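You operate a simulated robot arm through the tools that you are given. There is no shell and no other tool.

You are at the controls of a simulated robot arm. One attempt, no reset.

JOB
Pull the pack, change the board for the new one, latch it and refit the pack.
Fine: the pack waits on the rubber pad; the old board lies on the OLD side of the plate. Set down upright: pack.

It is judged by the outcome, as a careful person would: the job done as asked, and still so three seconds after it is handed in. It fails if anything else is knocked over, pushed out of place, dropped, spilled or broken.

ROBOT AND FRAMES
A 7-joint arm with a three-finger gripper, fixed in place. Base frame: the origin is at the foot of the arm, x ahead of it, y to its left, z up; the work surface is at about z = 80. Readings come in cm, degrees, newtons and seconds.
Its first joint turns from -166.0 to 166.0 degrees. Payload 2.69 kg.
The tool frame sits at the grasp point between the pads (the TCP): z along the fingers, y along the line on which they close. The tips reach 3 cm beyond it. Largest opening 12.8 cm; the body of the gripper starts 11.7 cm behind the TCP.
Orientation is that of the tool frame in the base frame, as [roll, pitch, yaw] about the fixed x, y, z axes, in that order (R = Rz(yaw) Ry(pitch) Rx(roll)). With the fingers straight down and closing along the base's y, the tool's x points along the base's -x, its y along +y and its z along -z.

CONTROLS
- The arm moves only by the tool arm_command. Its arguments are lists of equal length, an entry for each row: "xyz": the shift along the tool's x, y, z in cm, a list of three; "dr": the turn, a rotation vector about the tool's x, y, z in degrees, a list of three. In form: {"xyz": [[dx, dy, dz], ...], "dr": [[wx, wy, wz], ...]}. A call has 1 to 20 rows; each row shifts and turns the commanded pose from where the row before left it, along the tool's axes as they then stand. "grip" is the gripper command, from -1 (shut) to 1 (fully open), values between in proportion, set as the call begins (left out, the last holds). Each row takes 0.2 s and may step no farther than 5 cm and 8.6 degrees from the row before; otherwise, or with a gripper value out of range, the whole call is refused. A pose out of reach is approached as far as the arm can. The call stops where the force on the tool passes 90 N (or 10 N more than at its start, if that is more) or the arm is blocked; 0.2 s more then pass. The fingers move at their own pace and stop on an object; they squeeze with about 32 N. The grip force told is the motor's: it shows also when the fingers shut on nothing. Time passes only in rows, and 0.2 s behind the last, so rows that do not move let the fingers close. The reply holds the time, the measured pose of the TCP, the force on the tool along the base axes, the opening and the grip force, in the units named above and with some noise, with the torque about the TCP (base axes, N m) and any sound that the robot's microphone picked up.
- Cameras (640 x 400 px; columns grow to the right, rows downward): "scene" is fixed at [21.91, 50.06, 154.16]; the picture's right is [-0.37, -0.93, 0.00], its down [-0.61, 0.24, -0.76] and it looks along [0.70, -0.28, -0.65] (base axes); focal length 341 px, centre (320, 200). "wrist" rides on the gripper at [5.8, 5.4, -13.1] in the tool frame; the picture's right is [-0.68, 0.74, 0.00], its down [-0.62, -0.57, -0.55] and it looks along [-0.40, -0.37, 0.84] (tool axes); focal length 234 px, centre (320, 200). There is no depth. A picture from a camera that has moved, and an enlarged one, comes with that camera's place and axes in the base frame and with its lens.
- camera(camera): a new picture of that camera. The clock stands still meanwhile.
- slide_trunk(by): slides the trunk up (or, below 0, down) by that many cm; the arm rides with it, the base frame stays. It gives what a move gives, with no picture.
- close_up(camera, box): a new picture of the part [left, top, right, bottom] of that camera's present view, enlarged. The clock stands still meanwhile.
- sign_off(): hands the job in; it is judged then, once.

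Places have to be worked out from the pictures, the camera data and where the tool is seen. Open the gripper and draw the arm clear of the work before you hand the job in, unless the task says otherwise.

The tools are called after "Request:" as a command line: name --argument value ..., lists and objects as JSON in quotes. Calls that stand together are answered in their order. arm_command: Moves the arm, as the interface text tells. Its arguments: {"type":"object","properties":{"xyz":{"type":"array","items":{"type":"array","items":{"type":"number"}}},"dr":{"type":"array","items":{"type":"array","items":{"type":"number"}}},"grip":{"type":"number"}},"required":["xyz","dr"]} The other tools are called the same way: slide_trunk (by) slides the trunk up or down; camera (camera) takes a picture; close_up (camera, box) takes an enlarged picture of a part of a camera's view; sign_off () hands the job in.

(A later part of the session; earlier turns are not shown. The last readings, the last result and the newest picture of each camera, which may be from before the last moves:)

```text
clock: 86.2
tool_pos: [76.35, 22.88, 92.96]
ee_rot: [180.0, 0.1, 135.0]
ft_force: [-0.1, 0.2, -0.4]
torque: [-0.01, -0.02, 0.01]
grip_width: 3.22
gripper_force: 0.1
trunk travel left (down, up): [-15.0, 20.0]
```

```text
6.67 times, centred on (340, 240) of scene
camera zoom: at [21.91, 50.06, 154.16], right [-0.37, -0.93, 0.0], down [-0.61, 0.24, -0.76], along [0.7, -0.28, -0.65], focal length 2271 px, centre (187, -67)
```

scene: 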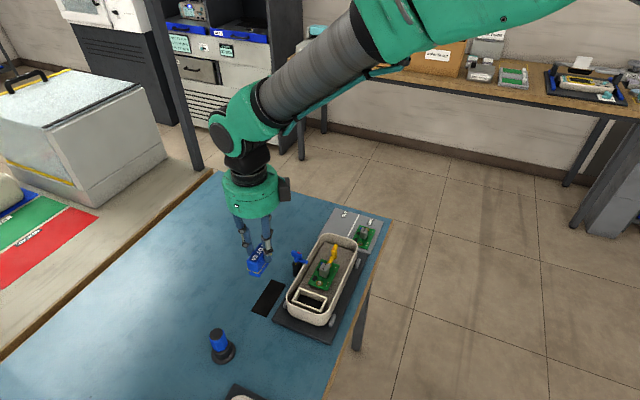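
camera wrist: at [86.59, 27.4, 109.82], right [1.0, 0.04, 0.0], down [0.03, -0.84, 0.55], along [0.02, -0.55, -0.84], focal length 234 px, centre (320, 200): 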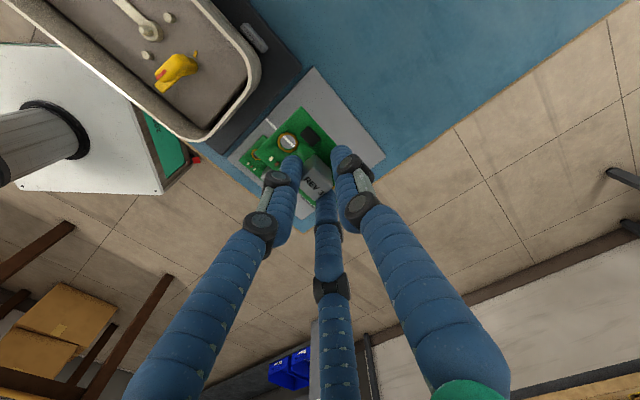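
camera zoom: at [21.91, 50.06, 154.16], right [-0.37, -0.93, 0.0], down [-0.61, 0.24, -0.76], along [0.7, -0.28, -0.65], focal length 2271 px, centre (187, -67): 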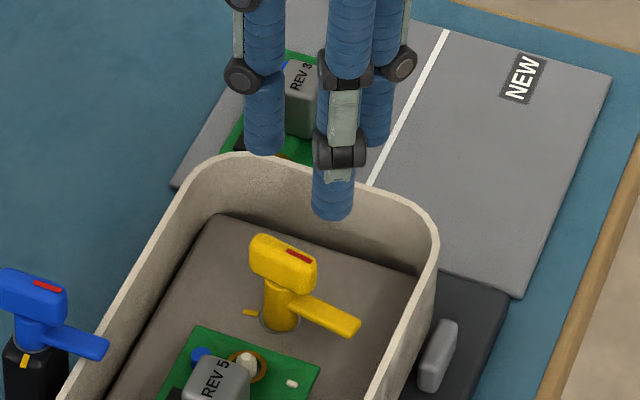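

The latch bar lies along -q at about 86° open, pivot near p≈-34.4, q≈70.7. I'll shift so finger B comes down about 4 mm behind the bar, then descend to tips z≈87.5.

Request:
arm_command --xyz '[[-0.44, 0.75, 0], [0, 0, 1.0], [0, 0, 1.0], [0, 0, 0.55], [0, 0, 0], [0, 0, 0]]' --dr '[[0, 0, 0], [0, 0, 0], [0, 0, 0], [0, 0, 0], [0, 0, 0], [0, 0, 0]]'

Request:
close_up --camera "wrist" --box '[250, 70, 390, 190]'

Request:
close_up --camera "scene" --box '[310, 210, 370, 270]'

```text
clock: 87.6
tool_pos: [77.24, 23.37, 90.43]
ee_rot: [179.9, 0.0, 135.0]
ft_force: [0.1, 0.3, -0.1]
torque: [-0.03, -0.02, 0.03]
grip_width: 3.2
gripper_force: 0.0
trunk travel left (down, up): [-15.0, 20.0]
```

```text
3.33 times, centred on (320, 130) of wrist
camera zoom: at [76.91, 31.21, 103.62], right [1.0, 0.04, 0.0], down [0.03, -0.84, 0.55], along [0.02, -0.55, -0.84], focal length 781 px, centre (320, 433)
```

zoom: 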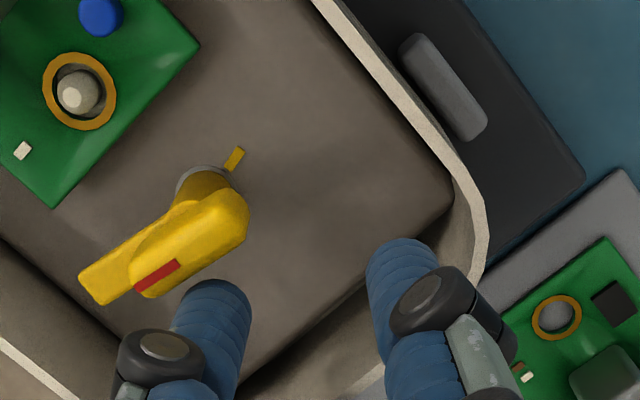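

```text
6.67 times, centred on (340, 240) of scene
camera zoom: at [21.91, 50.06, 154.16], right [-0.37, -0.93, 0.0], down [-0.61, 0.24, -0.76], along [0.7, -0.28, -0.65], focal length 2271 px, centre (187, -67)
```

zoom: 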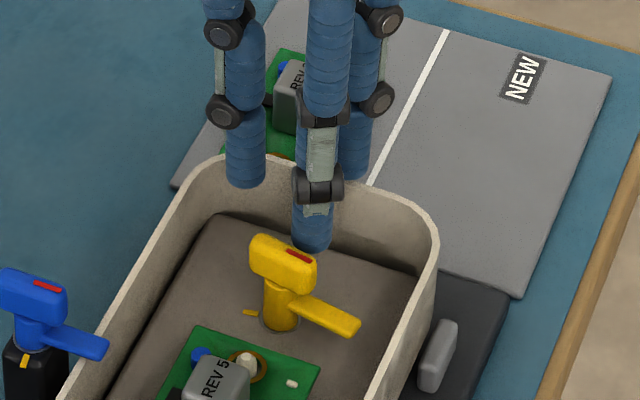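

Finger B is just behind the handle. I'll push along the closing arc, first half.

Request:
arm_command --xyz '[[0.2, -0.14, 0], [0.21, -0.13, 0], [0.25, -0.18, 0], [0.24, -0.17, 0], [0.27, -0.08, 0], [0.27, -0.08, 0], [0, 0, 0], [0, 0, 0]]' --dr '[[0, 0, 0], [0, 0, 0], [0, 0, 0], [0, 0, 0], [0, 0, 0], [0, 0, 0], [0, 0, 0], [0, 0, 0]]'

Request:
close_up --camera "wrist" --box '[250, 70, 390, 190]'

Request:
close_up --camera "scene" --box '[310, 210, 370, 270]'

```text
clock: 89.4
tool_pos: [75.74, 23.86, 90.27]
ee_rot: [179.9, 0.1, 134.9]
ft_force: [0.2, 0.4, 0.0]
torque: [0.03, 0.0, -0.01]
grip_width: 3.21
gripper_force: 0.0
trunk travel left (down, up): [-15.0, 20.0]
```

```text
3.33 times, centred on (320, 130) of wrist
camera zoom: at [75.31, 31.72, 103.46], right [1.0, 0.04, 0.0], down [0.03, -0.84, 0.55], along [0.02, -0.55, -0.84], focal length 781 px, centre (320, 433)
```

zoom: 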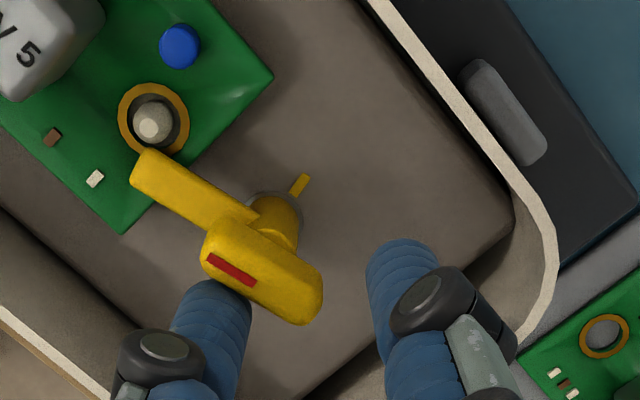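

```text
6.67 times, centred on (340, 240) of scene
camera zoom: at [21.91, 50.06, 154.16], right [-0.37, -0.93, 0.0], down [-0.61, 0.24, -0.76], along [0.7, -0.28, -0.65], focal length 2271 px, centre (187, -67)
```

zoom: 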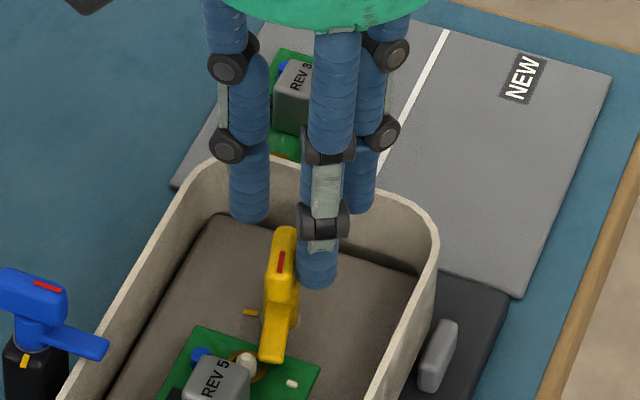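

The latch has swung back to about 20° from closed. I'll continue the arc gently toward the closed stop.

Request:
arm_command --xyz '[[0.25, 0.03, 0], [0.25, 0.05, 0], [0.2, 0.1, 0], [0, 0, 0], [0, 0, 0]]' --dr '[[0, 0, 0], [0, 0, 0], [0, 0, 0], [0, 0, 0], [0, 0, 0]]'

Request:
close_up --camera "wrist" --box '[250, 70, 390, 190]'

Request:
close_up --camera "scene" --box '[310, 210, 370, 270]'

```text
clock: 90.6
tool_pos: [75.17, 24.41, 90.31]
ee_rot: [-179.9, 0.0, 135.0]
ft_force: [-3.9, -7.4, -2.2]
torque: [-0.25, 0.05, 0.15]
grip_width: 3.32
gripper_force: 0.5
trunk travel left (down, up): [-15.0, 20.0]
```

```text
3.33 times, centred on (320, 130) of wrist
camera zoom: at [74.95, 32.28, 103.49], right [1.0, 0.04, 0.0], down [0.04, -0.84, 0.55], along [0.02, -0.55, -0.84], focal length 781 px, centre (320, 433)
```

zoom: 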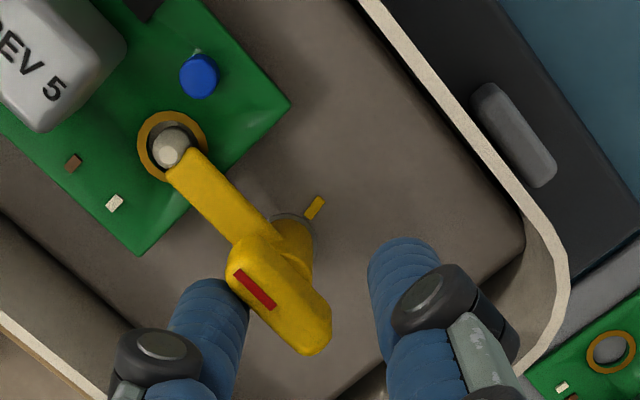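

```text
6.67 times, centred on (340, 240) of scene
camera zoom: at [21.91, 50.06, 154.16], right [-0.37, -0.93, 0.0], down [-0.61, 0.24, -0.76], along [0.7, -0.28, -0.65], focal length 2271 px, centre (187, -67)
```

zoom: 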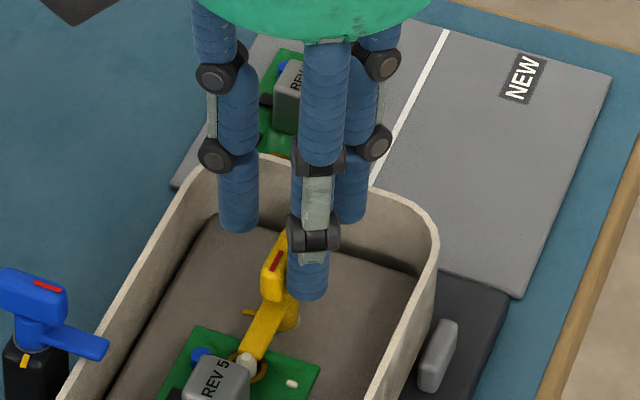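

The arm is back over the board edge next to the pin and the resistance is rising, so it's at the stop. I'll press a little further to be sure it's fully home.

Request:
arm_command --xyz '[[0.1, 0.1, 0], [0.05, 0.12, 0], [0, 0, 0], [0, 0, 0]]' --dr '[[0, 0, 0], [0, 0, 0], [0, 0, 0], [0, 0, 0]]'

Request:
close_up --camera "wrist" --box '[250, 70, 390, 190]'

```text
clock: 91.6
tool_pos: [75.24, 24.48, 90.27]
ee_rot: [180.0, 0.0, 135.0]
ft_force: [-10.9, -30.2, -3.3]
torque: [-0.82, 0.23, 0.7]
grip_width: 3.39
gripper_force: 1.0
trunk travel left (down, up): [-15.0, 20.0]
```

```text
3.33 times, centred on (320, 130) of wrist
camera zoom: at [74.94, 32.38, 103.51], right [1.0, 0.04, 0.0], down [0.04, -0.84, 0.55], along [0.02, -0.55, -0.84], focal length 781 px, centre (320, 433)
```

zoom: 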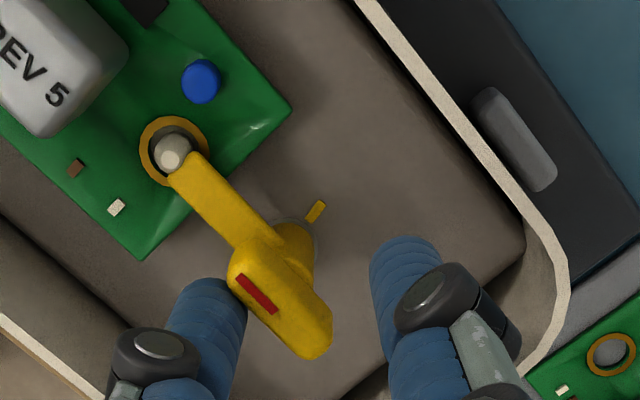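

The force rose to 32 N with no further motion, so the latch is firmly at its closed stop. I'll back off, rise and check the latched board.

Request:
arm_command --xyz '[[-0.15, -0.22, 0], [-0.2, -0.3, 0], [0, 0, 0], [0, 0, -1.0], [0, 0, -2.0], [0, 0, -3.0], [0, 0, 0], [0, 0, 0]]' --dr '[[0, 0, 0], [0, 0, 0], [0, 0, 0], [0, 0, 0], [0, 0, 0], [0, 0, 0], [0, 0, 0], [0, 0, 0]]'

Request:
close_up --camera "wrist" --box '[250, 30, 390, 150]'

Request:
close_up --camera "scene" --box '[300, 235, 364, 275]'

Request:
close_up --camera "scene" --box '[240, 200, 400, 340]'

```text
clock: 93.4
tool_pos: [75.08, 23.94, 96.17]
ee_rot: [180.0, 0.1, 135.0]
ft_force: [0.5, -0.5, -0.1]
torque: [0.01, 0.03, 0.02]
grip_width: 3.23
gripper_force: 0.0
trunk travel left (down, up): [-15.0, 20.0]
```

```text
3.33 times, centred on (320, 90) of wrist
camera zoom: at [74.77, 31.82, 109.41], right [1.0, 0.04, 0.0], down [0.03, -0.84, 0.55], along [0.02, -0.55, -0.84], focal length 781 px, centre (320, 567)
```

zoom: 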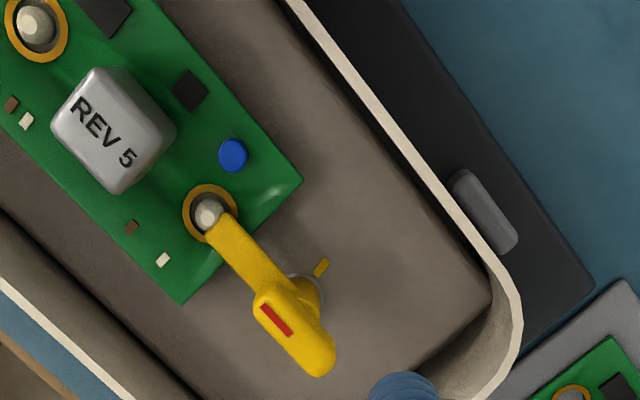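

```text
10.00 times, centred on (332, 255) of scene
camera zoom: at [21.91, 50.06, 154.16], right [-0.37, -0.93, 0.0], down [-0.61, 0.24, -0.76], along [0.7, -0.28, -0.65], focal length 3407 px, centre (200, -350)
```

zoom: 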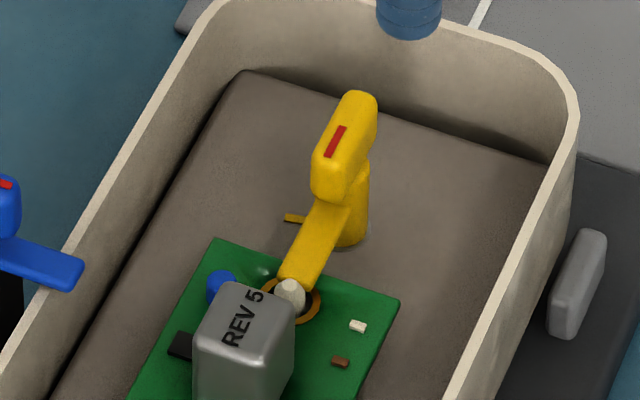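

```text
2.86 times, centred on (320, 270) of scene
camera zoom: at [21.91, 50.06, 154.16], right [-0.37, -0.93, 0.0], down [-0.61, 0.24, -0.76], along [0.7, -0.28, -0.65], focal length 973 px, centre (320, 0)
```

zoom: 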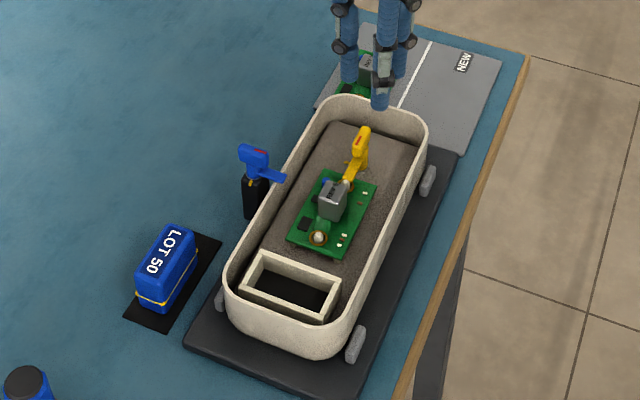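

The latch is in exactly the same place as the original closed state, and REV 5 is on the pins. Now I'll go for the pack: over the pad at the recorded release pose, turning to yaw 45° with a 4.8 cm opening.

Request:
arm_command --xyz '[[0, 0, -2.0], [3.19, 2.39, 0], [3.19, 2.39, 0], [3.19, 2.39, 0], [3.19, 2.39, 0], [3.2, 2.38, 0], [0, 0, 0], [0, 0, 0], [0, 0, 0], [0, 0, 0], [0, 0, 0], [0, 0, 0], [0, 0, 0], [0, 0, 0], [0, 0, 0], [0, 0, 0], [0, 0, 0], [0, 0, 0], [0, 0, 0], [0, 0, 0]]' --dr '[[0, 0, 0], [0, 0, 0], [0, 0, 0], [0, 0, 0], [0, 0, 0], [0, 0, 0], [0, 0, 7.5], [0, 0, 7.5], [0, 0, 7.5], [0, 0, 7.5], [0, 0, 7.5], [0, 0, 7.5], [0, 0, 7.5], [0, 0, 7.5], [0, 0, 7.5], [0, 0, 7.5], [0, 0, 7.5], [0, 0, 7.5], [0, 0, 0], [0, 0, 0]]' --grip -0.25

Request:
close_up --camera "wrist" --box '[240, 70, 400, 230]'

Request:
close_up --camera "scene" --box '[220, 220, 340, 330]'

```text
clock: 97.6
tool_pos: [72.45, 43.76, 98.28]
ee_rot: [179.9, 0.1, 45.0]
ft_force: [0.5, -0.2, 0.1]
torque: [0.01, 0.0, 0.0]
grip_width: 4.8
gripper_force: 0.0
trunk travel left (down, up): [-15.0, 20.0]
```

```text
2.50 times, centred on (320, 150) of wrist
camera zoom: at [80.43, 44.05, 111.48], right [0.04, -1.0, 0.0], down [-0.84, -0.03, 0.55], along [-0.55, -0.02, -0.84], focal length 585 px, centre (320, 325)
```

zoom: 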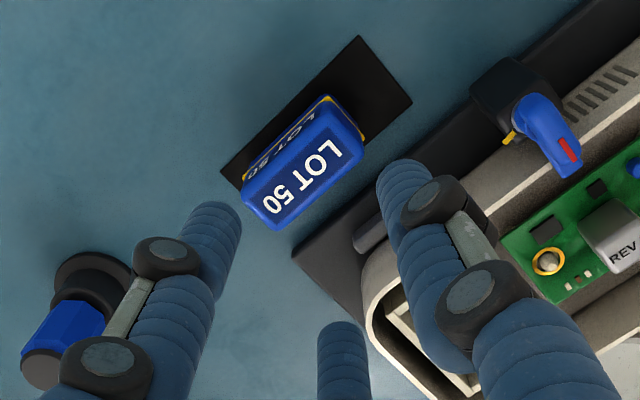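

```text
3.64 times, centred on (280, 275) of scene
camera zoom: at [21.91, 50.06, 154.16], right [-0.37, -0.93, 0.0], down [-0.61, 0.24, -0.76], along [0.7, -0.28, -0.65], focal length 1239 px, centre (466, -73)
```

zoom: 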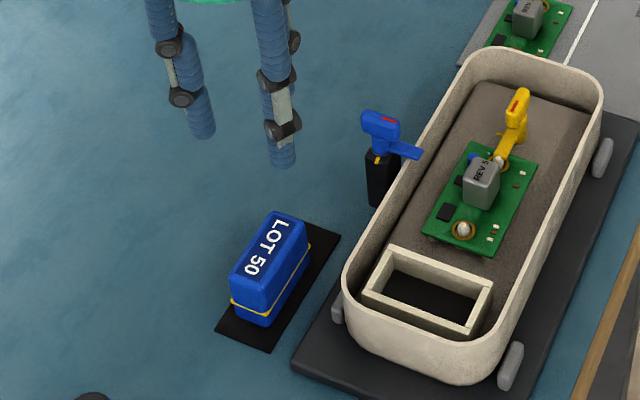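

True TCP is (72.51, 43.77, 98.38). I'll correct to the recorded pose (72.21, 43.63) and descend in two stages.

Request:
arm_command --xyz '[[-0.31, -0.11, 0], [0, 0, 2.5], [0, 0, 2.5], [0, 0, 2.0], [0, 0, 1.0], [0, 0, 0], [0, 0, 0], [0, 0, 0]]' --dr '[[0, 0, 0], [0, 0, 0], [0, 0, 0], [0, 0, 0], [0, 0, 0], [0, 0, 0], [0, 0, 0], [0, 0, 0]]'

Request:
close_up --camera "wrist" --box '[240, 70, 400, 230]'

Request:
close_up --camera "scene" --box '[240, 250, 310, 320]'

```text
clock: 99.4
tool_pos: [72.06, 43.61, 90.38]
ee_rot: [179.9, -0.1, 45.0]
ft_force: [-0.9, 0.3, 0.1]
torque: [-0.02, -0.01, 0.0]
grip_width: 4.81
gripper_force: 0.1
trunk travel left (down, up): [-15.0, 20.0]
```

```text
2.50 times, centred on (320, 150) of wrist
camera zoom: at [80.0, 43.86, 103.52], right [0.04, -1.0, 0.0], down [-0.84, -0.04, 0.55], along [-0.55, -0.02, -0.84], focal length 585 px, centre (320, 325)
```

zoom: 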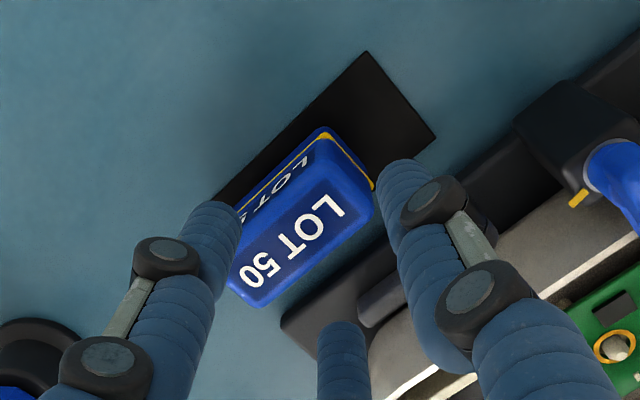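

```text
5.71 times, centred on (275, 285) of scene
camera zoom: at [21.91, 50.06, 154.16], right [-0.37, -0.93, 0.0], down [-0.61, 0.24, -0.76], along [0.7, -0.28, -0.65], focal length 1947 px, centre (577, -286)
```

zoom: 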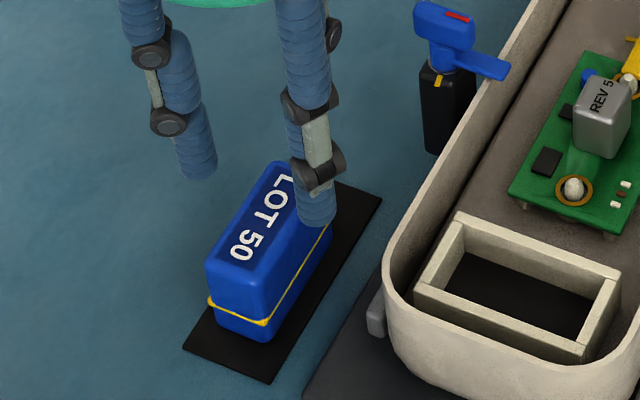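

Nearly on the pose; I'll make a 1 mm correction and descend the last 4.25 cm beside the pack.

Request:
arm_command --xyz '[[0.12, 0.05, 0.5], [0, 0, 1.5], [0, 0, 1.5], [0, 0, 0.75], [0, 0, 0], [0, 0, 0], [0, 0, 0]]' --dr '[[0, 0, 0], [0, 0, 0], [0, 0, 0], [0, 0, 0], [0, 0, 0], [0, 0, 0], [0, 0, 0]]'

Request:
camera --camera "wrist"

Request:
close_up --camera "scene" --box '[250, 260, 310, 320]'

```text
clock: 101.0
tool_pos: [72.25, 43.68, 86.28]
ee_rot: [179.8, -0.1, 45.0]
ft_force: [-0.8, 0.3, 0.4]
torque: [0.02, 0.0, 0.03]
grip_width: 4.79
gripper_force: 0.1
trunk travel left (down, up): [-15.0, 20.0]
```

```text
taken
camera wrist: at [80.27, 43.96, 99.32], right [0.04, -1.0, 0.0], down [-0.84, -0.04, 0.55], along [-0.55, -0.02, -0.84], focal length 234 px, centre (320, 200)
```

wrist: 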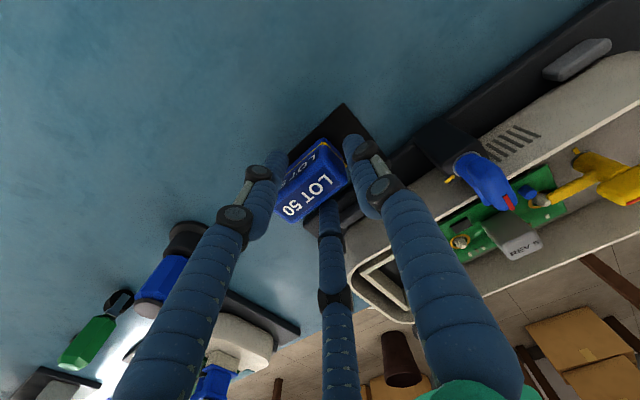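

```text
6.67 times, centred on (280, 290) of scene
camera zoom: at [21.91, 50.06, 154.16], right [-0.37, -0.93, 0.0], down [-0.61, 0.24, -0.76], along [0.7, -0.28, -0.65], focal length 2271 px, centre (587, -400)
```

zoom: 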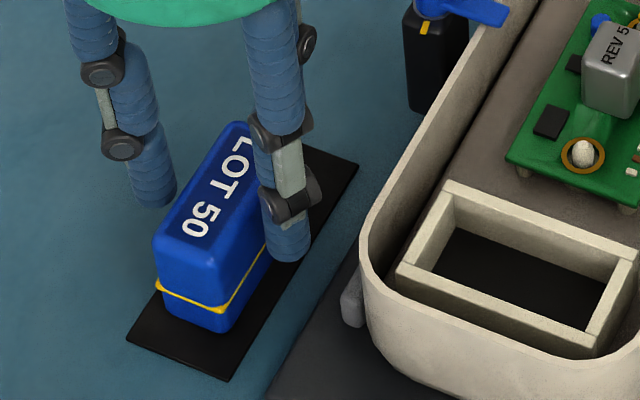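

I'm within 1.5 mm of the release pose. One small correction, then I'll close the grip.

Request:
arm_command --xyz '[[-0.13, -0.06, 0.05], [0, 0, 0], [0, 0, 0]]' --dr '[[0, 0, 0], [0, 0, 0], [0, 0, 0]]'

Request:
arm_command --xyz '[[0, 0, 0], [0, 0, 0], [0, 0, 0], [0, 0, 0]]' --dr '[[0, 0, 0], [0, 0, 0], [0, 0, 0], [0, 0, 0]]' --grip -1

Request:
close_up --camera "wrist" --box '[240, 70, 400, 230]'

```text
clock: 101.8
tool_pos: [72.19, 43.52, 85.94]
ee_rot: [179.9, -0.1, 45.1]
ft_force: [0.9, 0.7, 0.5]
torque: [0.0, 0.01, -0.03]
grip_width: 4.78
gripper_force: 0.1
trunk travel left (down, up): [-15.0, 20.0]
```

```text
clock: 102.8
tool_pos: [72.23, 43.65, 86.0]
ee_rot: [179.9, 0.0, 44.9]
ft_force: [-1.8, -0.6, -0.3]
torque: [0.02, 0.07, 0.02]
grip_width: 3.3
gripper_force: 32.3
trunk travel left (down, up): [-15.0, 20.0]
```

```text
2.50 times, centred on (320, 150) of wrist
camera zoom: at [80.2, 43.9, 99.2], right [0.04, -1.0, 0.0], down [-0.84, -0.04, 0.55], along [-0.55, -0.02, -0.84], focal length 585 px, centre (320, 325)
```

zoom: 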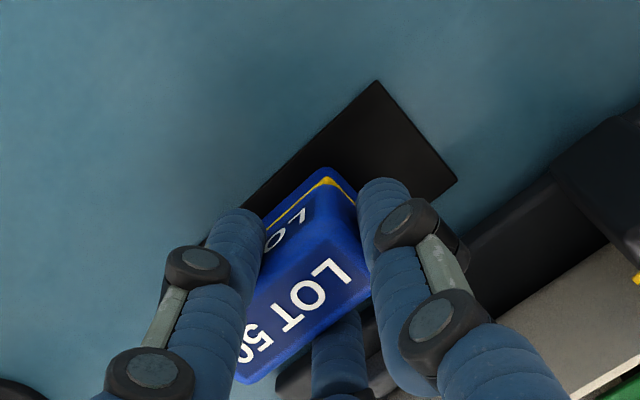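

Gripped at 3.3 cm as before. I'll lift it, turn back to yaw 135° and carry it to above the socket.

Request:
arm_command --xyz '[[0, 0, -0.5], [0, 0, -1.0], [0, 0, -2.0], [0, 0, -2.5], [0, 0, -2.5], [0, 0, -2.5], [0, 0, -2.0], [0, 0, 0], [0, 0, 0], [0, 0, 0], [0, 0, 0], [0, 0, 0], [0, 0, 0], [0, 0, 0], [0, 0, 0], [0, 0, 0], [0, 0, 0], [0, 0, 0], [0, 0, 0], [0, 0, 0]]' --dr '[[0, 0, 0], [0, 0, 0], [0, 0, 0], [0, 0, 0], [0, 0, 0], [0, 0, 0], [0, 0, 0], [0, 0, -7.5], [0, 0, -7.5], [0, 0, -7.5], [0, 0, -7.5], [0, 0, -7.5], [0, 0, -7.5], [0, 0, -7.5], [0, 0, -7.5], [0, 0, -7.5], [0, 0, -7.5], [0, 0, -7.5], [0, 0, -7.5], [0, 0, 0]]'

Request:
close_up --camera "wrist" --box '[240, 70, 400, 230]'

Request:
close_up --camera "scene" --box '[220, 220, 340, 330]'

```text
clock: 107.0
tool_pos: [72.0, 43.64, 99.13]
ee_rot: [179.8, 0.1, 135.1]
ft_force: [-0.1, 0.1, -2.3]
torque: [0.03, -0.03, 0.0]
grip_width: 3.33
gripper_force: 32.0
trunk travel left (down, up): [-15.0, 20.0]
```

```text
2.50 times, centred on (320, 150) of wrist
camera zoom: at [71.76, 51.54, 112.27], right [1.0, 0.04, 0.0], down [0.04, -0.84, 0.55], along [0.03, -0.55, -0.84], focal length 585 px, centre (320, 325)
```

zoom: 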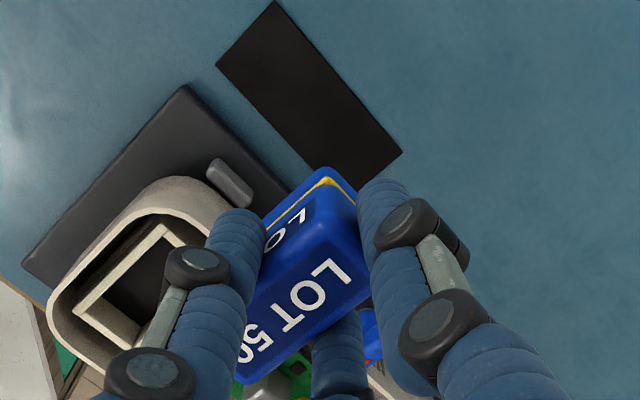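

```text
3.64 times, centred on (280, 275) of scene
camera zoom: at [21.91, 50.06, 154.16], right [-0.37, -0.93, 0.0], down [-0.61, 0.24, -0.76], along [0.7, -0.28, -0.65], focal length 1239 px, centre (466, -73)
```

zoom: 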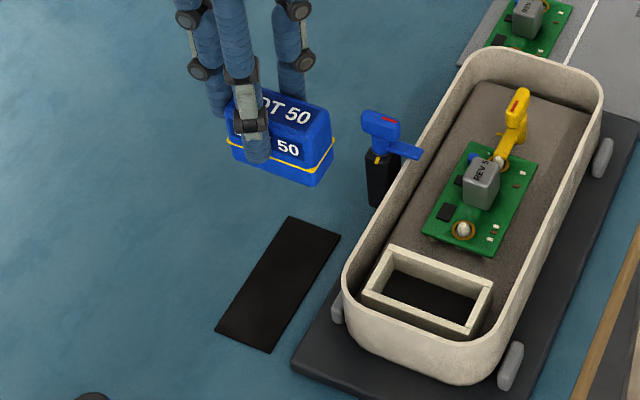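

The pack is held the same way as before. I'll carry it across to above the socket at the recorded grasp position (64.60, 37.08).

Request:
arm_command --xyz '[[0.16, -2.47, 0], [0.16, -2.47, 0], [0.16, -2.47, 0], [0.16, -2.47, 0], [0, 0, 0], [0, 0, 1.5], [0, 0, 1.5], [0, 0, 0], [0, 0, 0], [0, 0, 0]]' --dr '[[0, 0, 0], [0, 0, 0], [0, 0, 0], [0, 0, 0], [0, 0, 0], [0, 0, 0], [0, 0, 0], [0, 0, 0], [0, 0, 0], [0, 0, 0]]'

Request:
close_up --camera "wrist" --box '[240, 70, 400, 230]'

Request:
close_up --camera "scene" --box '[270, 240, 350, 320]'

```text
clock: 109.2
tool_pos: [64.72, 37.04, 95.93]
ee_rot: [179.9, 0.1, 135.1]
ft_force: [-0.7, -0.4, -0.8]
torque: [0.01, -0.05, -0.02]
grip_width: 3.34
gripper_force: 31.7
trunk travel left (down, up): [-15.0, 20.0]
```

```text
2.50 times, centred on (320, 150) of wrist
camera zoom: at [64.47, 44.97, 109.31], right [1.0, 0.04, 0.0], down [0.03, -0.84, 0.55], along [0.02, -0.55, -0.84], focal length 585 px, centre (320, 325)
```

zoom: 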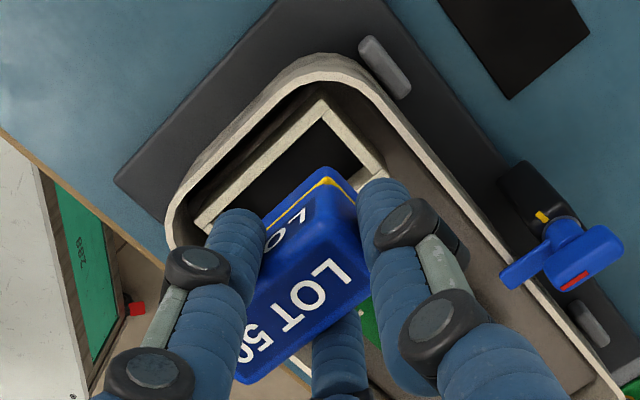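

```text
5.00 times, centred on (310, 280) of scene
camera zoom: at [21.91, 50.06, 154.16], right [-0.37, -0.93, 0.0], down [-0.61, 0.24, -0.76], along [0.7, -0.28, -0.65], focal length 1703 px, centre (370, -200)
```

zoom: 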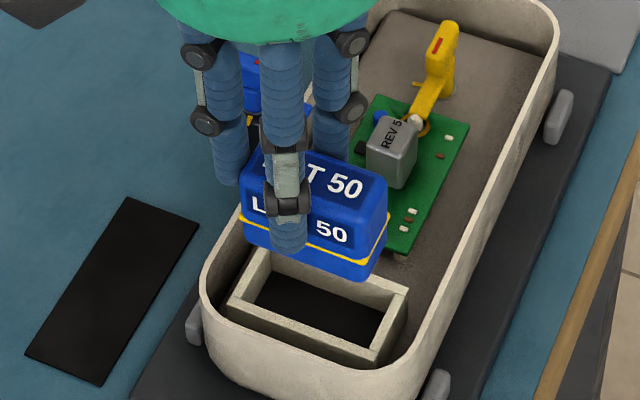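

TCP is 1–2 mm off target in p. I'll correct, lower until the pack's bottom is just above the socket, and check the alignment from both cameras.

Request:
arm_command --xyz '[[0.12, -0.05, 0], [0, 0, 1.0], [0, 0, 1.0], [0, 0, 0.5], [0, 0, 0], [0, 0, 0], [0, 0, 0]]' --dr '[[0, 0, 0], [0, 0, 0], [0, 0, 0], [0, 0, 0], [0, 0, 0], [0, 0, 0], [0, 0, 0]]'

Request:
close_up --camera "wrist" --box '[270, 100, 350, 160]'

Request:
close_up --camera "scene" --box '[285, 270, 335, 320]'

```text
clock: 110.8
tool_pos: [64.43, 37.17, 93.55]
ee_rot: [179.9, 0.1, 134.9]
ft_force: [-0.8, 0.8, -1.5]
torque: [-0.02, -0.02, -0.02]
grip_width: 3.32
gripper_force: 32.4
trunk travel left (down, up): [-15.0, 20.0]
```

```text
6.67 times, centred on (310, 130) of wrist
camera zoom: at [64.16, 45.02, 106.7], right [1.0, 0.04, 0.0], down [0.03, -0.84, 0.55], along [0.02, -0.55, -0.84], focal length 1561 px, centre (387, 667)
```

zoom: 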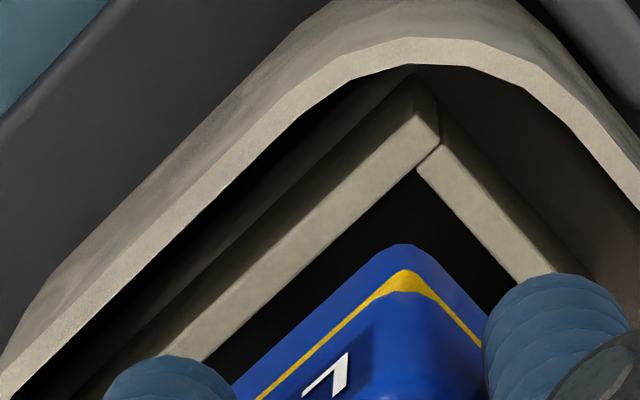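

```text
8.00 times, centred on (310, 295) of scene
camera zoom: at [21.91, 50.06, 154.16], right [-0.37, -0.93, 0.0], down [-0.61, 0.24, -0.76], along [0.7, -0.28, -0.65], focal length 2725 px, centre (400, -560)
```

zoom: 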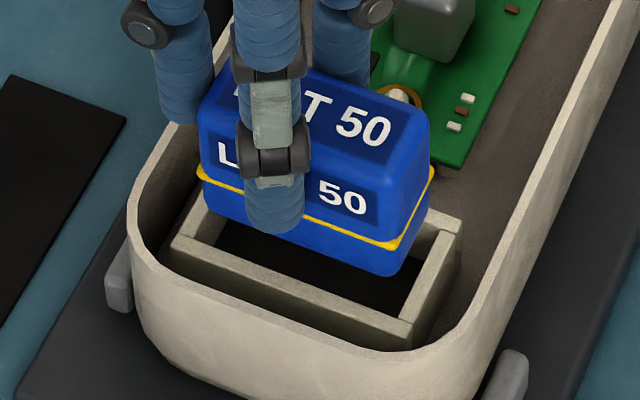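

The wrist view shows the pack's bottom corner just above the socket's inner corner. I'll zoom in from the scene camera to measure the gap on each side before inserting.

Request:
close_up --camera "scene" --box '[296, 284, 332, 314]'

Request:
close_up --camera "wrist" --box '[290, 110, 346, 152]'

```text
13.33 times, centred on (314, 299) of scene
camera zoom: at [21.91, 50.06, 154.16], right [-0.37, -0.93, 0.0], down [-0.61, 0.24, -0.76], along [0.7, -0.28, -0.65], focal length 4542 px, centre (400, -1120)
```

zoom: 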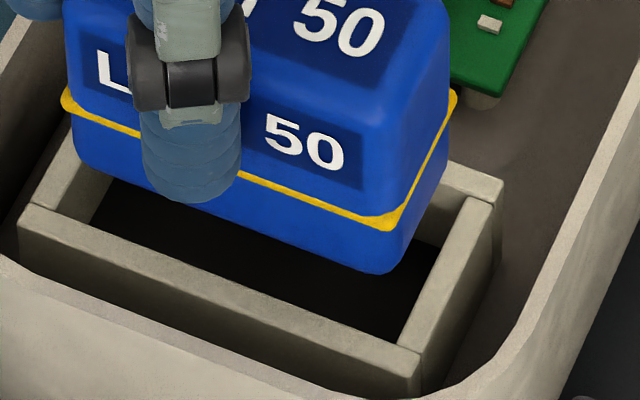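

```text
9.52 times, centred on (318, 131) of wrist
camera zoom: at [64.16, 45.02, 106.7], right [1.0, 0.04, 0.0], down [0.03, -0.84, 0.55], along [0.02, -0.55, -0.84], focal length 2230 px, centre (339, 857)
```

zoom: 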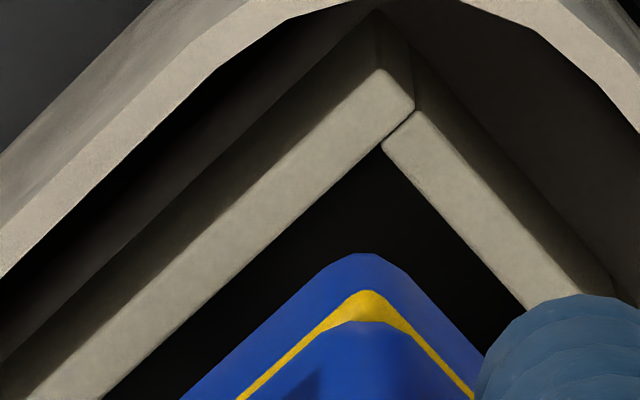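

Measured gaps are about 2–3 mm all round, with the pack about 1 mm low in q. I'll shift 1.2 mm toward +q and lower it slowly into the mouth of the socket, watching the force.

Request:
arm_command --xyz '[[-0.03, 0.12, 0], [0, 0, 0.4], [0, 0, 0.4], [0, 0, 0.3], [0, 0, 0.3], [0, 0, 0], [0, 0, 0]]' --dr '[[0, 0, 0], [0, 0, 0], [0, 0, 0], [0, 0, 0], [0, 0, 0], [0, 0, 0], [0, 0, 0]]'

Request:
close_up --camera "wrist" --box '[290, 110, 346, 152]'

Request:
close_up --camera "scene" --box '[290, 280, 332, 314]'

```text
clock: 112.4
tool_pos: [64.65, 37.2, 92.23]
ee_rot: [179.8, 0.2, 135.0]
ft_force: [0.7, 0.2, -0.6]
torque: [0.0, -0.06, -0.03]
grip_width: 3.35
gripper_force: 32.1
trunk travel left (down, up): [-15.0, 20.0]
```

```text
9.52 times, centred on (318, 131) of wrist
camera zoom: at [64.34, 45.02, 105.32], right [1.0, 0.04, 0.0], down [0.03, -0.84, 0.55], along [0.02, -0.55, -0.84], focal length 2230 px, centre (339, 857)
```

zoom: 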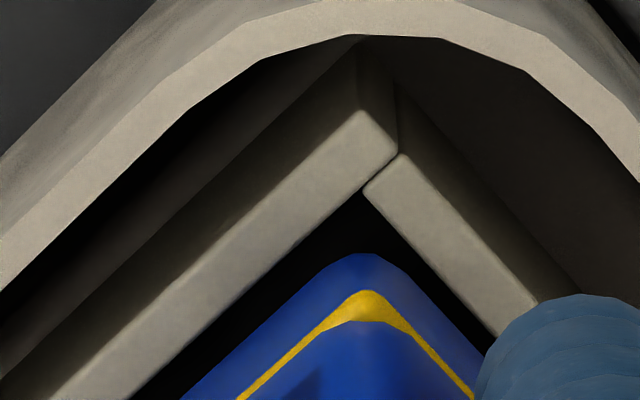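

```text
11.76 times, centred on (311, 297) of scene
camera zoom: at [21.91, 50.06, 154.16], right [-0.37, -0.93, 0.0], down [-0.61, 0.24, -0.76], along [0.7, -0.28, -0.65], focal length 4008 px, centre (426, -941)
```

zoom: 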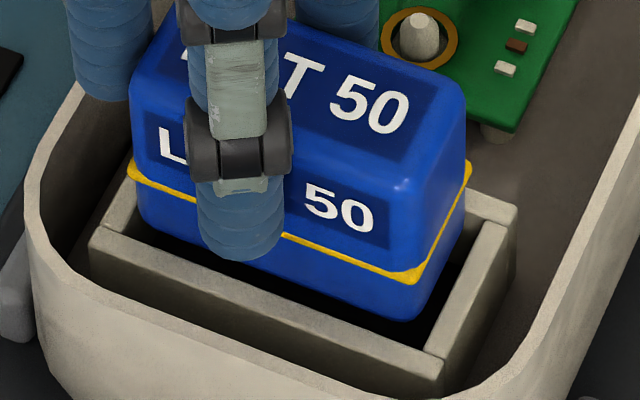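

It's at the socket mouth with even gaps (about 2–3 mm) on the visible sides and no contact. I'll continue down in small steps.

Request:
arm_command --xyz '[[0, 0, 0.3], [0, 0, 0.3], [0, 0, 0.3], [0, 0, 0.2], [0, 0, 0], [0, 0, 0]]' --dr '[[0, 0, 0], [0, 0, 0], [0, 0, 0], [0, 0, 0], [0, 0, 0], [0, 0, 0]]'

Request:
close_up --camera "wrist" --box '[290, 110, 346, 152]'

Request:
close_up --camera "scene" --box '[290, 280, 332, 314]'

```text
clock: 113.8
tool_pos: [64.64, 37.12, 90.97]
ee_rot: [179.9, 0.1, 134.9]
ft_force: [0.2, 0.5, -1.6]
torque: [0.01, -0.03, -0.02]
grip_width: 3.3
gripper_force: 31.4
trunk travel left (down, up): [-15.0, 20.0]
```

```text
9.52 times, centred on (318, 131) of wrist
camera zoom: at [64.26, 45.09, 104.18], right [1.0, 0.04, 0.0], down [0.03, -0.84, 0.55], along [0.02, -0.55, -0.84], focal length 2230 px, centre (339, 857)
```

zoom: 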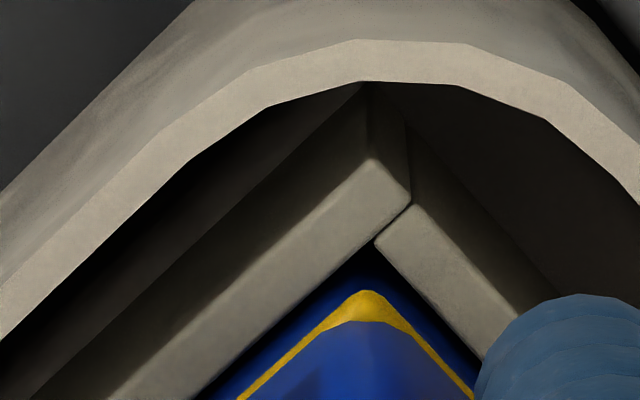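

```text
11.76 times, centred on (311, 297) of scene
camera zoom: at [21.91, 50.06, 154.16], right [-0.37, -0.93, 0.0], down [-0.61, 0.24, -0.76], along [0.7, -0.28, -0.65], focal length 4008 px, centre (426, -941)
```

zoom: 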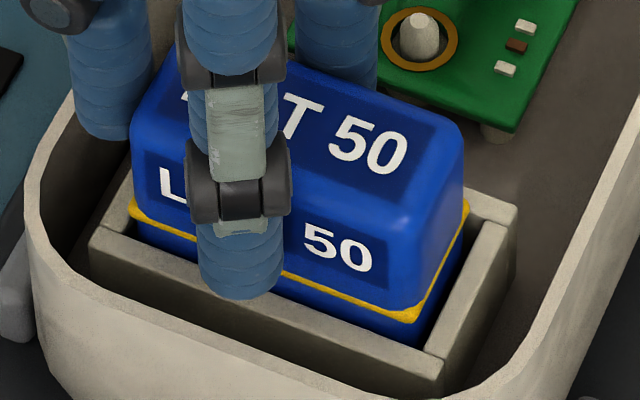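

It's going in cleanly. About 5 mm remain to the recorded seated height (z≈90.6).

Request:
arm_command --xyz '[[0, 0, 0.2], [0, 0, 0.15], [0, 0, 0]]' --dr '[[0, 0, 0], [0, 0, 0], [0, 0, 0]]'

Request:
arm_command --xyz '[[0, 0, 0.1], [0, 0, 0]]' --dr '[[0, 0, 0], [0, 0, 0]]'

Request:
close_up --camera "wrist" --box '[290, 110, 346, 152]'

Request:
close_up --camera "scene" --box '[290, 280, 332, 314]'

```text
clock: 114.6
tool_pos: [64.47, 37.17, 90.72]
ee_rot: [179.9, 0.1, 134.9]
ft_force: [0.0, 0.7, -2.2]
torque: [0.02, -0.02, 0.03]
grip_width: 3.3
gripper_force: 32.1
trunk travel left (down, up): [-15.0, 20.0]
```

```text
clock: 115.2
tool_pos: [64.58, 37.28, 90.53]
ee_rot: [180.0, 0.1, 135.0]
ft_force: [0.4, -0.3, 0.3]
torque: [0.02, 0.0, -0.02]
grip_width: 3.31
gripper_force: 32.3
trunk travel left (down, up): [-15.0, 20.0]
```

```text
9.52 times, centred on (318, 131) of wrist
camera zoom: at [64.35, 45.1, 103.72], right [1.0, 0.04, 0.0], down [0.03, -0.84, 0.55], along [0.02, -0.55, -0.84], focal length 2230 px, centre (339, 857)
```

zoom: 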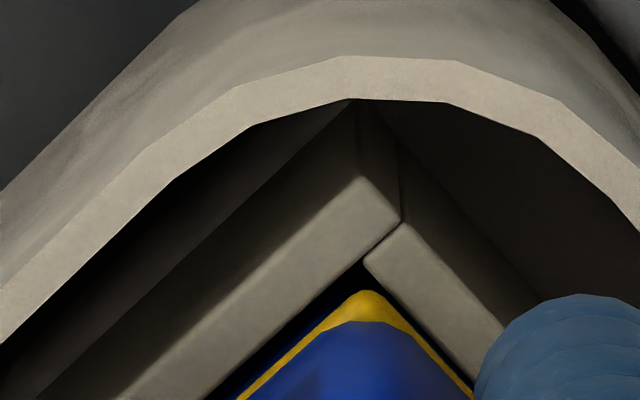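

```text
11.76 times, centred on (311, 297) of scene
camera zoom: at [21.91, 50.06, 154.16], right [-0.37, -0.93, 0.0], down [-0.61, 0.24, -0.76], along [0.7, -0.28, -0.65], focal length 4008 px, centre (426, -941)
```

zoom: 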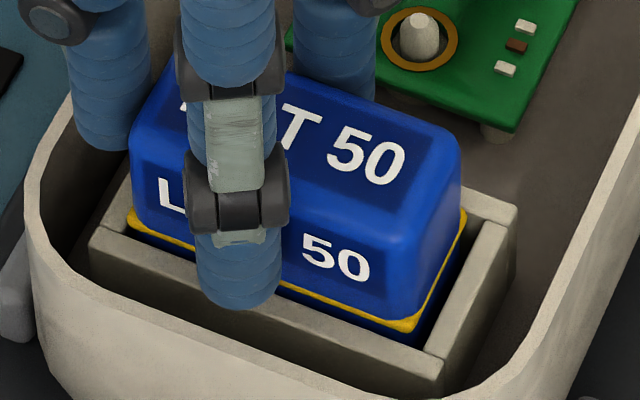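

No contact yet, and compared with the original view the pack is still about 1.5 mm high. I'll lower a bit more until it touches.

Request:
arm_command --xyz '[[0, 0, 0.1], [0, 0, 0]]' --dr '[[0, 0, 0], [0, 0, 0]]'

Request:
arm_command --xyz '[[0, 0, 0.1], [0, 0, 0]]' --dr '[[0, 0, 0], [0, 0, 0]]'

Request:
close_up --camera "scene" --box '[290, 280, 332, 314]'

```text
clock: 115.8
tool_pos: [64.7, 37.27, 90.54]
ee_rot: [179.9, 0.1, 135.0]
ft_force: [0.1, -0.2, 0.6]
torque: [-0.01, 0.0, -0.01]
grip_width: 3.3
gripper_force: 32.3
trunk travel left (down, up): [-15.0, 20.0]
```

```text
clock: 116.4
tool_pos: [64.58, 37.24, 90.3]
ee_rot: [-179.9, 0.0, 135.0]
ft_force: [0.3, -9.3, 0.1]
torque: [-0.36, 0.02, 0.11]
grip_width: 3.31
gripper_force: 32.1
trunk travel left (down, up): [-15.0, 20.0]
```

```text
11.76 times, centred on (311, 297) of scene
camera zoom: at [21.91, 50.06, 154.16], right [-0.37, -0.93, 0.0], down [-0.61, 0.24, -0.76], along [0.7, -0.28, -0.65], focal length 4008 px, centre (426, -941)
```

zoom: 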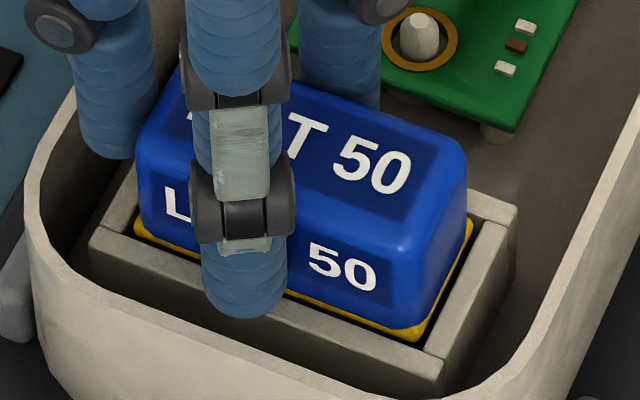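

The yellow band now lies at the original seated pixel position, and a side force suggests the socket is guiding the pack. I'll relieve it slightly and press one more small step to confirm it has bottomed.

Request:
arm_command --xyz '[[-0.04, -0.04, 0.0], [0, 0, 0.08], [0, 0, 0]]' --dr '[[0, 0, 0], [0, 0, 0], [0, 0, 0]]'

Request:
close_up --camera "wrist" --box '[240, 70, 400, 230]'

Request:
close_up --camera "scene" --box '[290, 280, 332, 314]'

```text
clock: 117.2
tool_pos: [64.68, 37.17, 90.44]
ee_rot: [179.9, 0.0, 135.0]
ft_force: [-4.8, -4.4, -2.7]
torque: [-0.07, 0.11, -0.01]
grip_width: 3.33
gripper_force: 32.1
trunk travel left (down, up): [-15.0, 20.0]
```

```text
2.50 times, centred on (320, 150) of wrist
camera zoom: at [64.3, 45.02, 103.5], right [1.0, 0.04, 0.0], down [0.03, -0.84, 0.55], along [0.02, -0.55, -0.84], focal length 585 px, centre (320, 325)
```

zoom: 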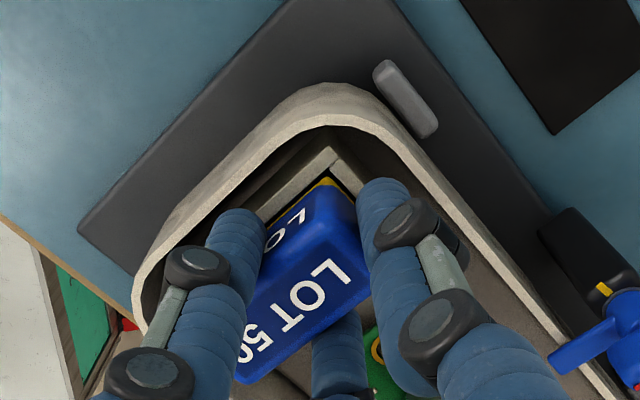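

```text
11.76 times, centred on (311, 297) of scene
camera zoom: at [21.91, 50.06, 154.16], right [-0.37, -0.93, 0.0], down [-0.61, 0.24, -0.76], along [0.7, -0.28, -0.65], focal length 4008 px, centre (426, -941)
```

zoom: 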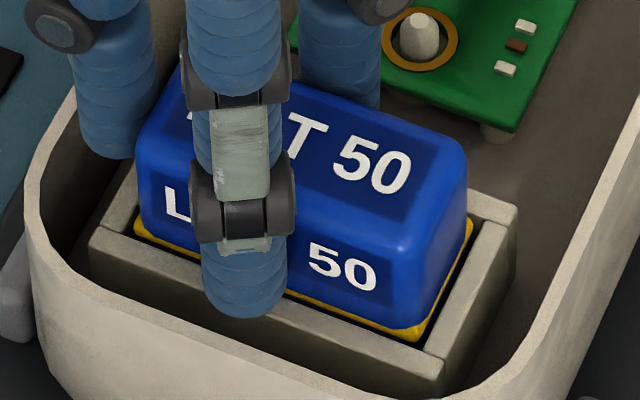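

The pack picture is unchanged but Fz still isn't positive. I'll push down another millimetre to see whether it has really bottomed out.

Request:
arm_command --xyz '[[0, 0, 0.1], [0, 0, 0], [0, 0, 0]]' --dr '[[0, 0, 0], [0, 0, 0], [0, 0, 0]]'

Request:
close_up --camera "scene" --box '[290, 280, 332, 314]'

```text
clock: 118.0
tool_pos: [64.61, 37.22, 90.38]
ee_rot: [180.0, 0.1, 135.0]
ft_force: [-13.4, -2.2, 9.9]
torque: [-0.28, 0.66, -0.07]
grip_width: 3.31
gripper_force: 32.2
trunk travel left (down, up): [-15.0, 20.0]
```

```text
11.76 times, centred on (311, 297) of scene
camera zoom: at [21.91, 50.06, 154.16], right [-0.37, -0.93, 0.0], down [-0.61, 0.24, -0.76], along [0.7, -0.28, -0.65], focal length 4008 px, centre (426, -941)
```

zoom: 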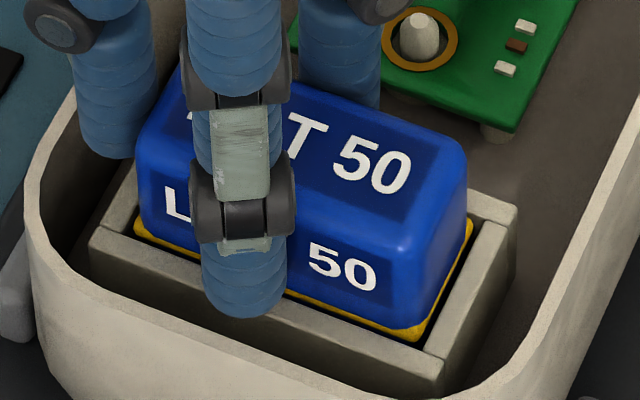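

The reaction is now about +10 N downward contact with the pack unmoved, so it's bottomed in the socket. I'll ease off 1 mm and open only slightly, since the finger is near the tray rim, then rise straight up.

Request:
arm_command --xyz '[[0, 0, -0.08], [0, 0, 0], [0, 0, 0]]' --dr '[[0, 0, 0], [0, 0, 0], [0, 0, 0]]' --grip -0.39

Request:
close_up --camera "scene" --box '[290, 280, 332, 314]'

Request:
close_up --camera "wrist" --box '[240, 70, 400, 230]'

```text
clock: 118.8
tool_pos: [64.7, 37.12, 90.41]
ee_rot: [179.9, 0.1, 135.1]
ft_force: [-0.5, 0.6, 0.3]
torque: [-0.01, 0.01, -0.04]
grip_width: 3.91
gripper_force: 0.0
trunk travel left (down, up): [-15.0, 20.0]
```

```text
11.76 times, centred on (311, 297) of scene
camera zoom: at [21.91, 50.06, 154.16], right [-0.37, -0.93, 0.0], down [-0.61, 0.24, -0.76], along [0.7, -0.28, -0.65], focal length 4008 px, centre (426, -941)
```

zoom: 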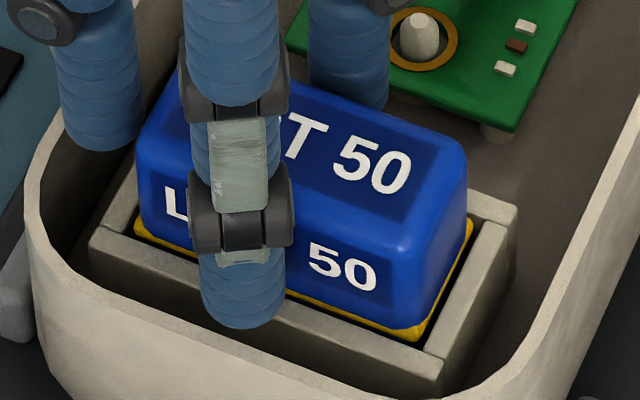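

```text
2.50 times, centred on (320, 150) of wrist
camera zoom: at [64.37, 45.05, 103.5], right [1.0, 0.04, 0.0], down [0.03, -0.84, 0.55], along [0.02, -0.55, -0.84], focal length 585 px, centre (320, 325)
```

zoom: 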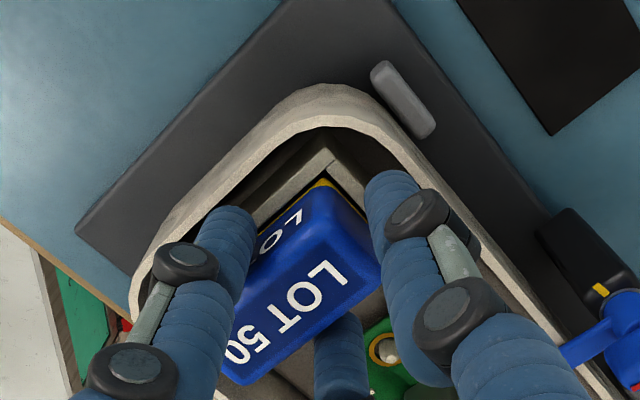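

Released with zero force and the pack stayed put. Rising straight up and clear now.

Request:
arm_command --xyz '[[0, 0, -0.5], [0, 0, -1.0], [0, 0, -2.0], [0, 0, -3.0], [0, 0, -4.0], [0, 0, -4.0], [0, 0, 0], [0, 0, 0]]' --dr '[[0, 0, 0], [0, 0, 0], [0, 0, 0], [0, 0, 0], [0, 0, 0], [0, 0, 0], [0, 0, 0], [0, 0, 0]]'

Request:
close_up --camera "scene" --box '[280, 280, 344, 330]'

Request:
close_up --camera "scene" --box '[240, 200, 400, 350]'

```text
clock: 120.6
tool_pos: [64.74, 37.23, 104.85]
ee_rot: [-180.0, 0.1, 134.9]
ft_force: [1.1, 0.8, 0.1]
torque: [0.0, -0.01, 0.0]
grip_width: 3.94
gripper_force: 0.1
trunk travel left (down, up): [-15.0, 20.0]
```

```text
8.00 times, centred on (312, 305) of scene
camera zoom: at [21.91, 50.06, 154.16], right [-0.37, -0.93, 0.0], down [-0.61, 0.24, -0.76], along [0.7, -0.28, -0.65], focal length 2725 px, centre (384, -640)
```

zoom: 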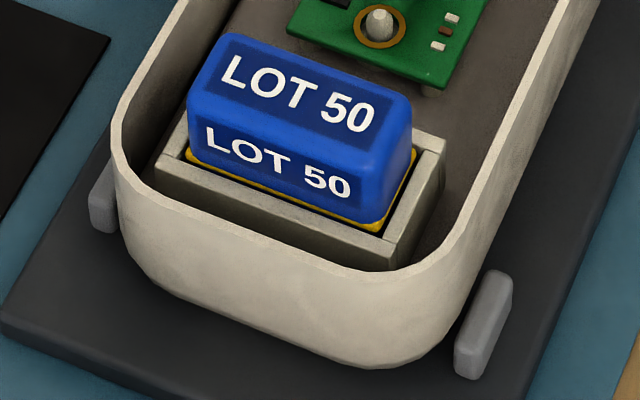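

```text
2.67 times, centred on (320, 275) of scene
camera zoom: at [21.91, 50.06, 154.16], right [-0.37, -0.93, 0.0], down [-0.61, 0.24, -0.76], along [0.7, -0.28, -0.65], focal length 908 px, centre (320, 0)
```

zoom: 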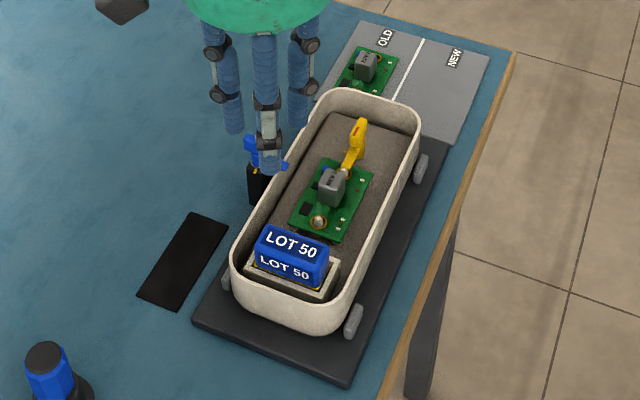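

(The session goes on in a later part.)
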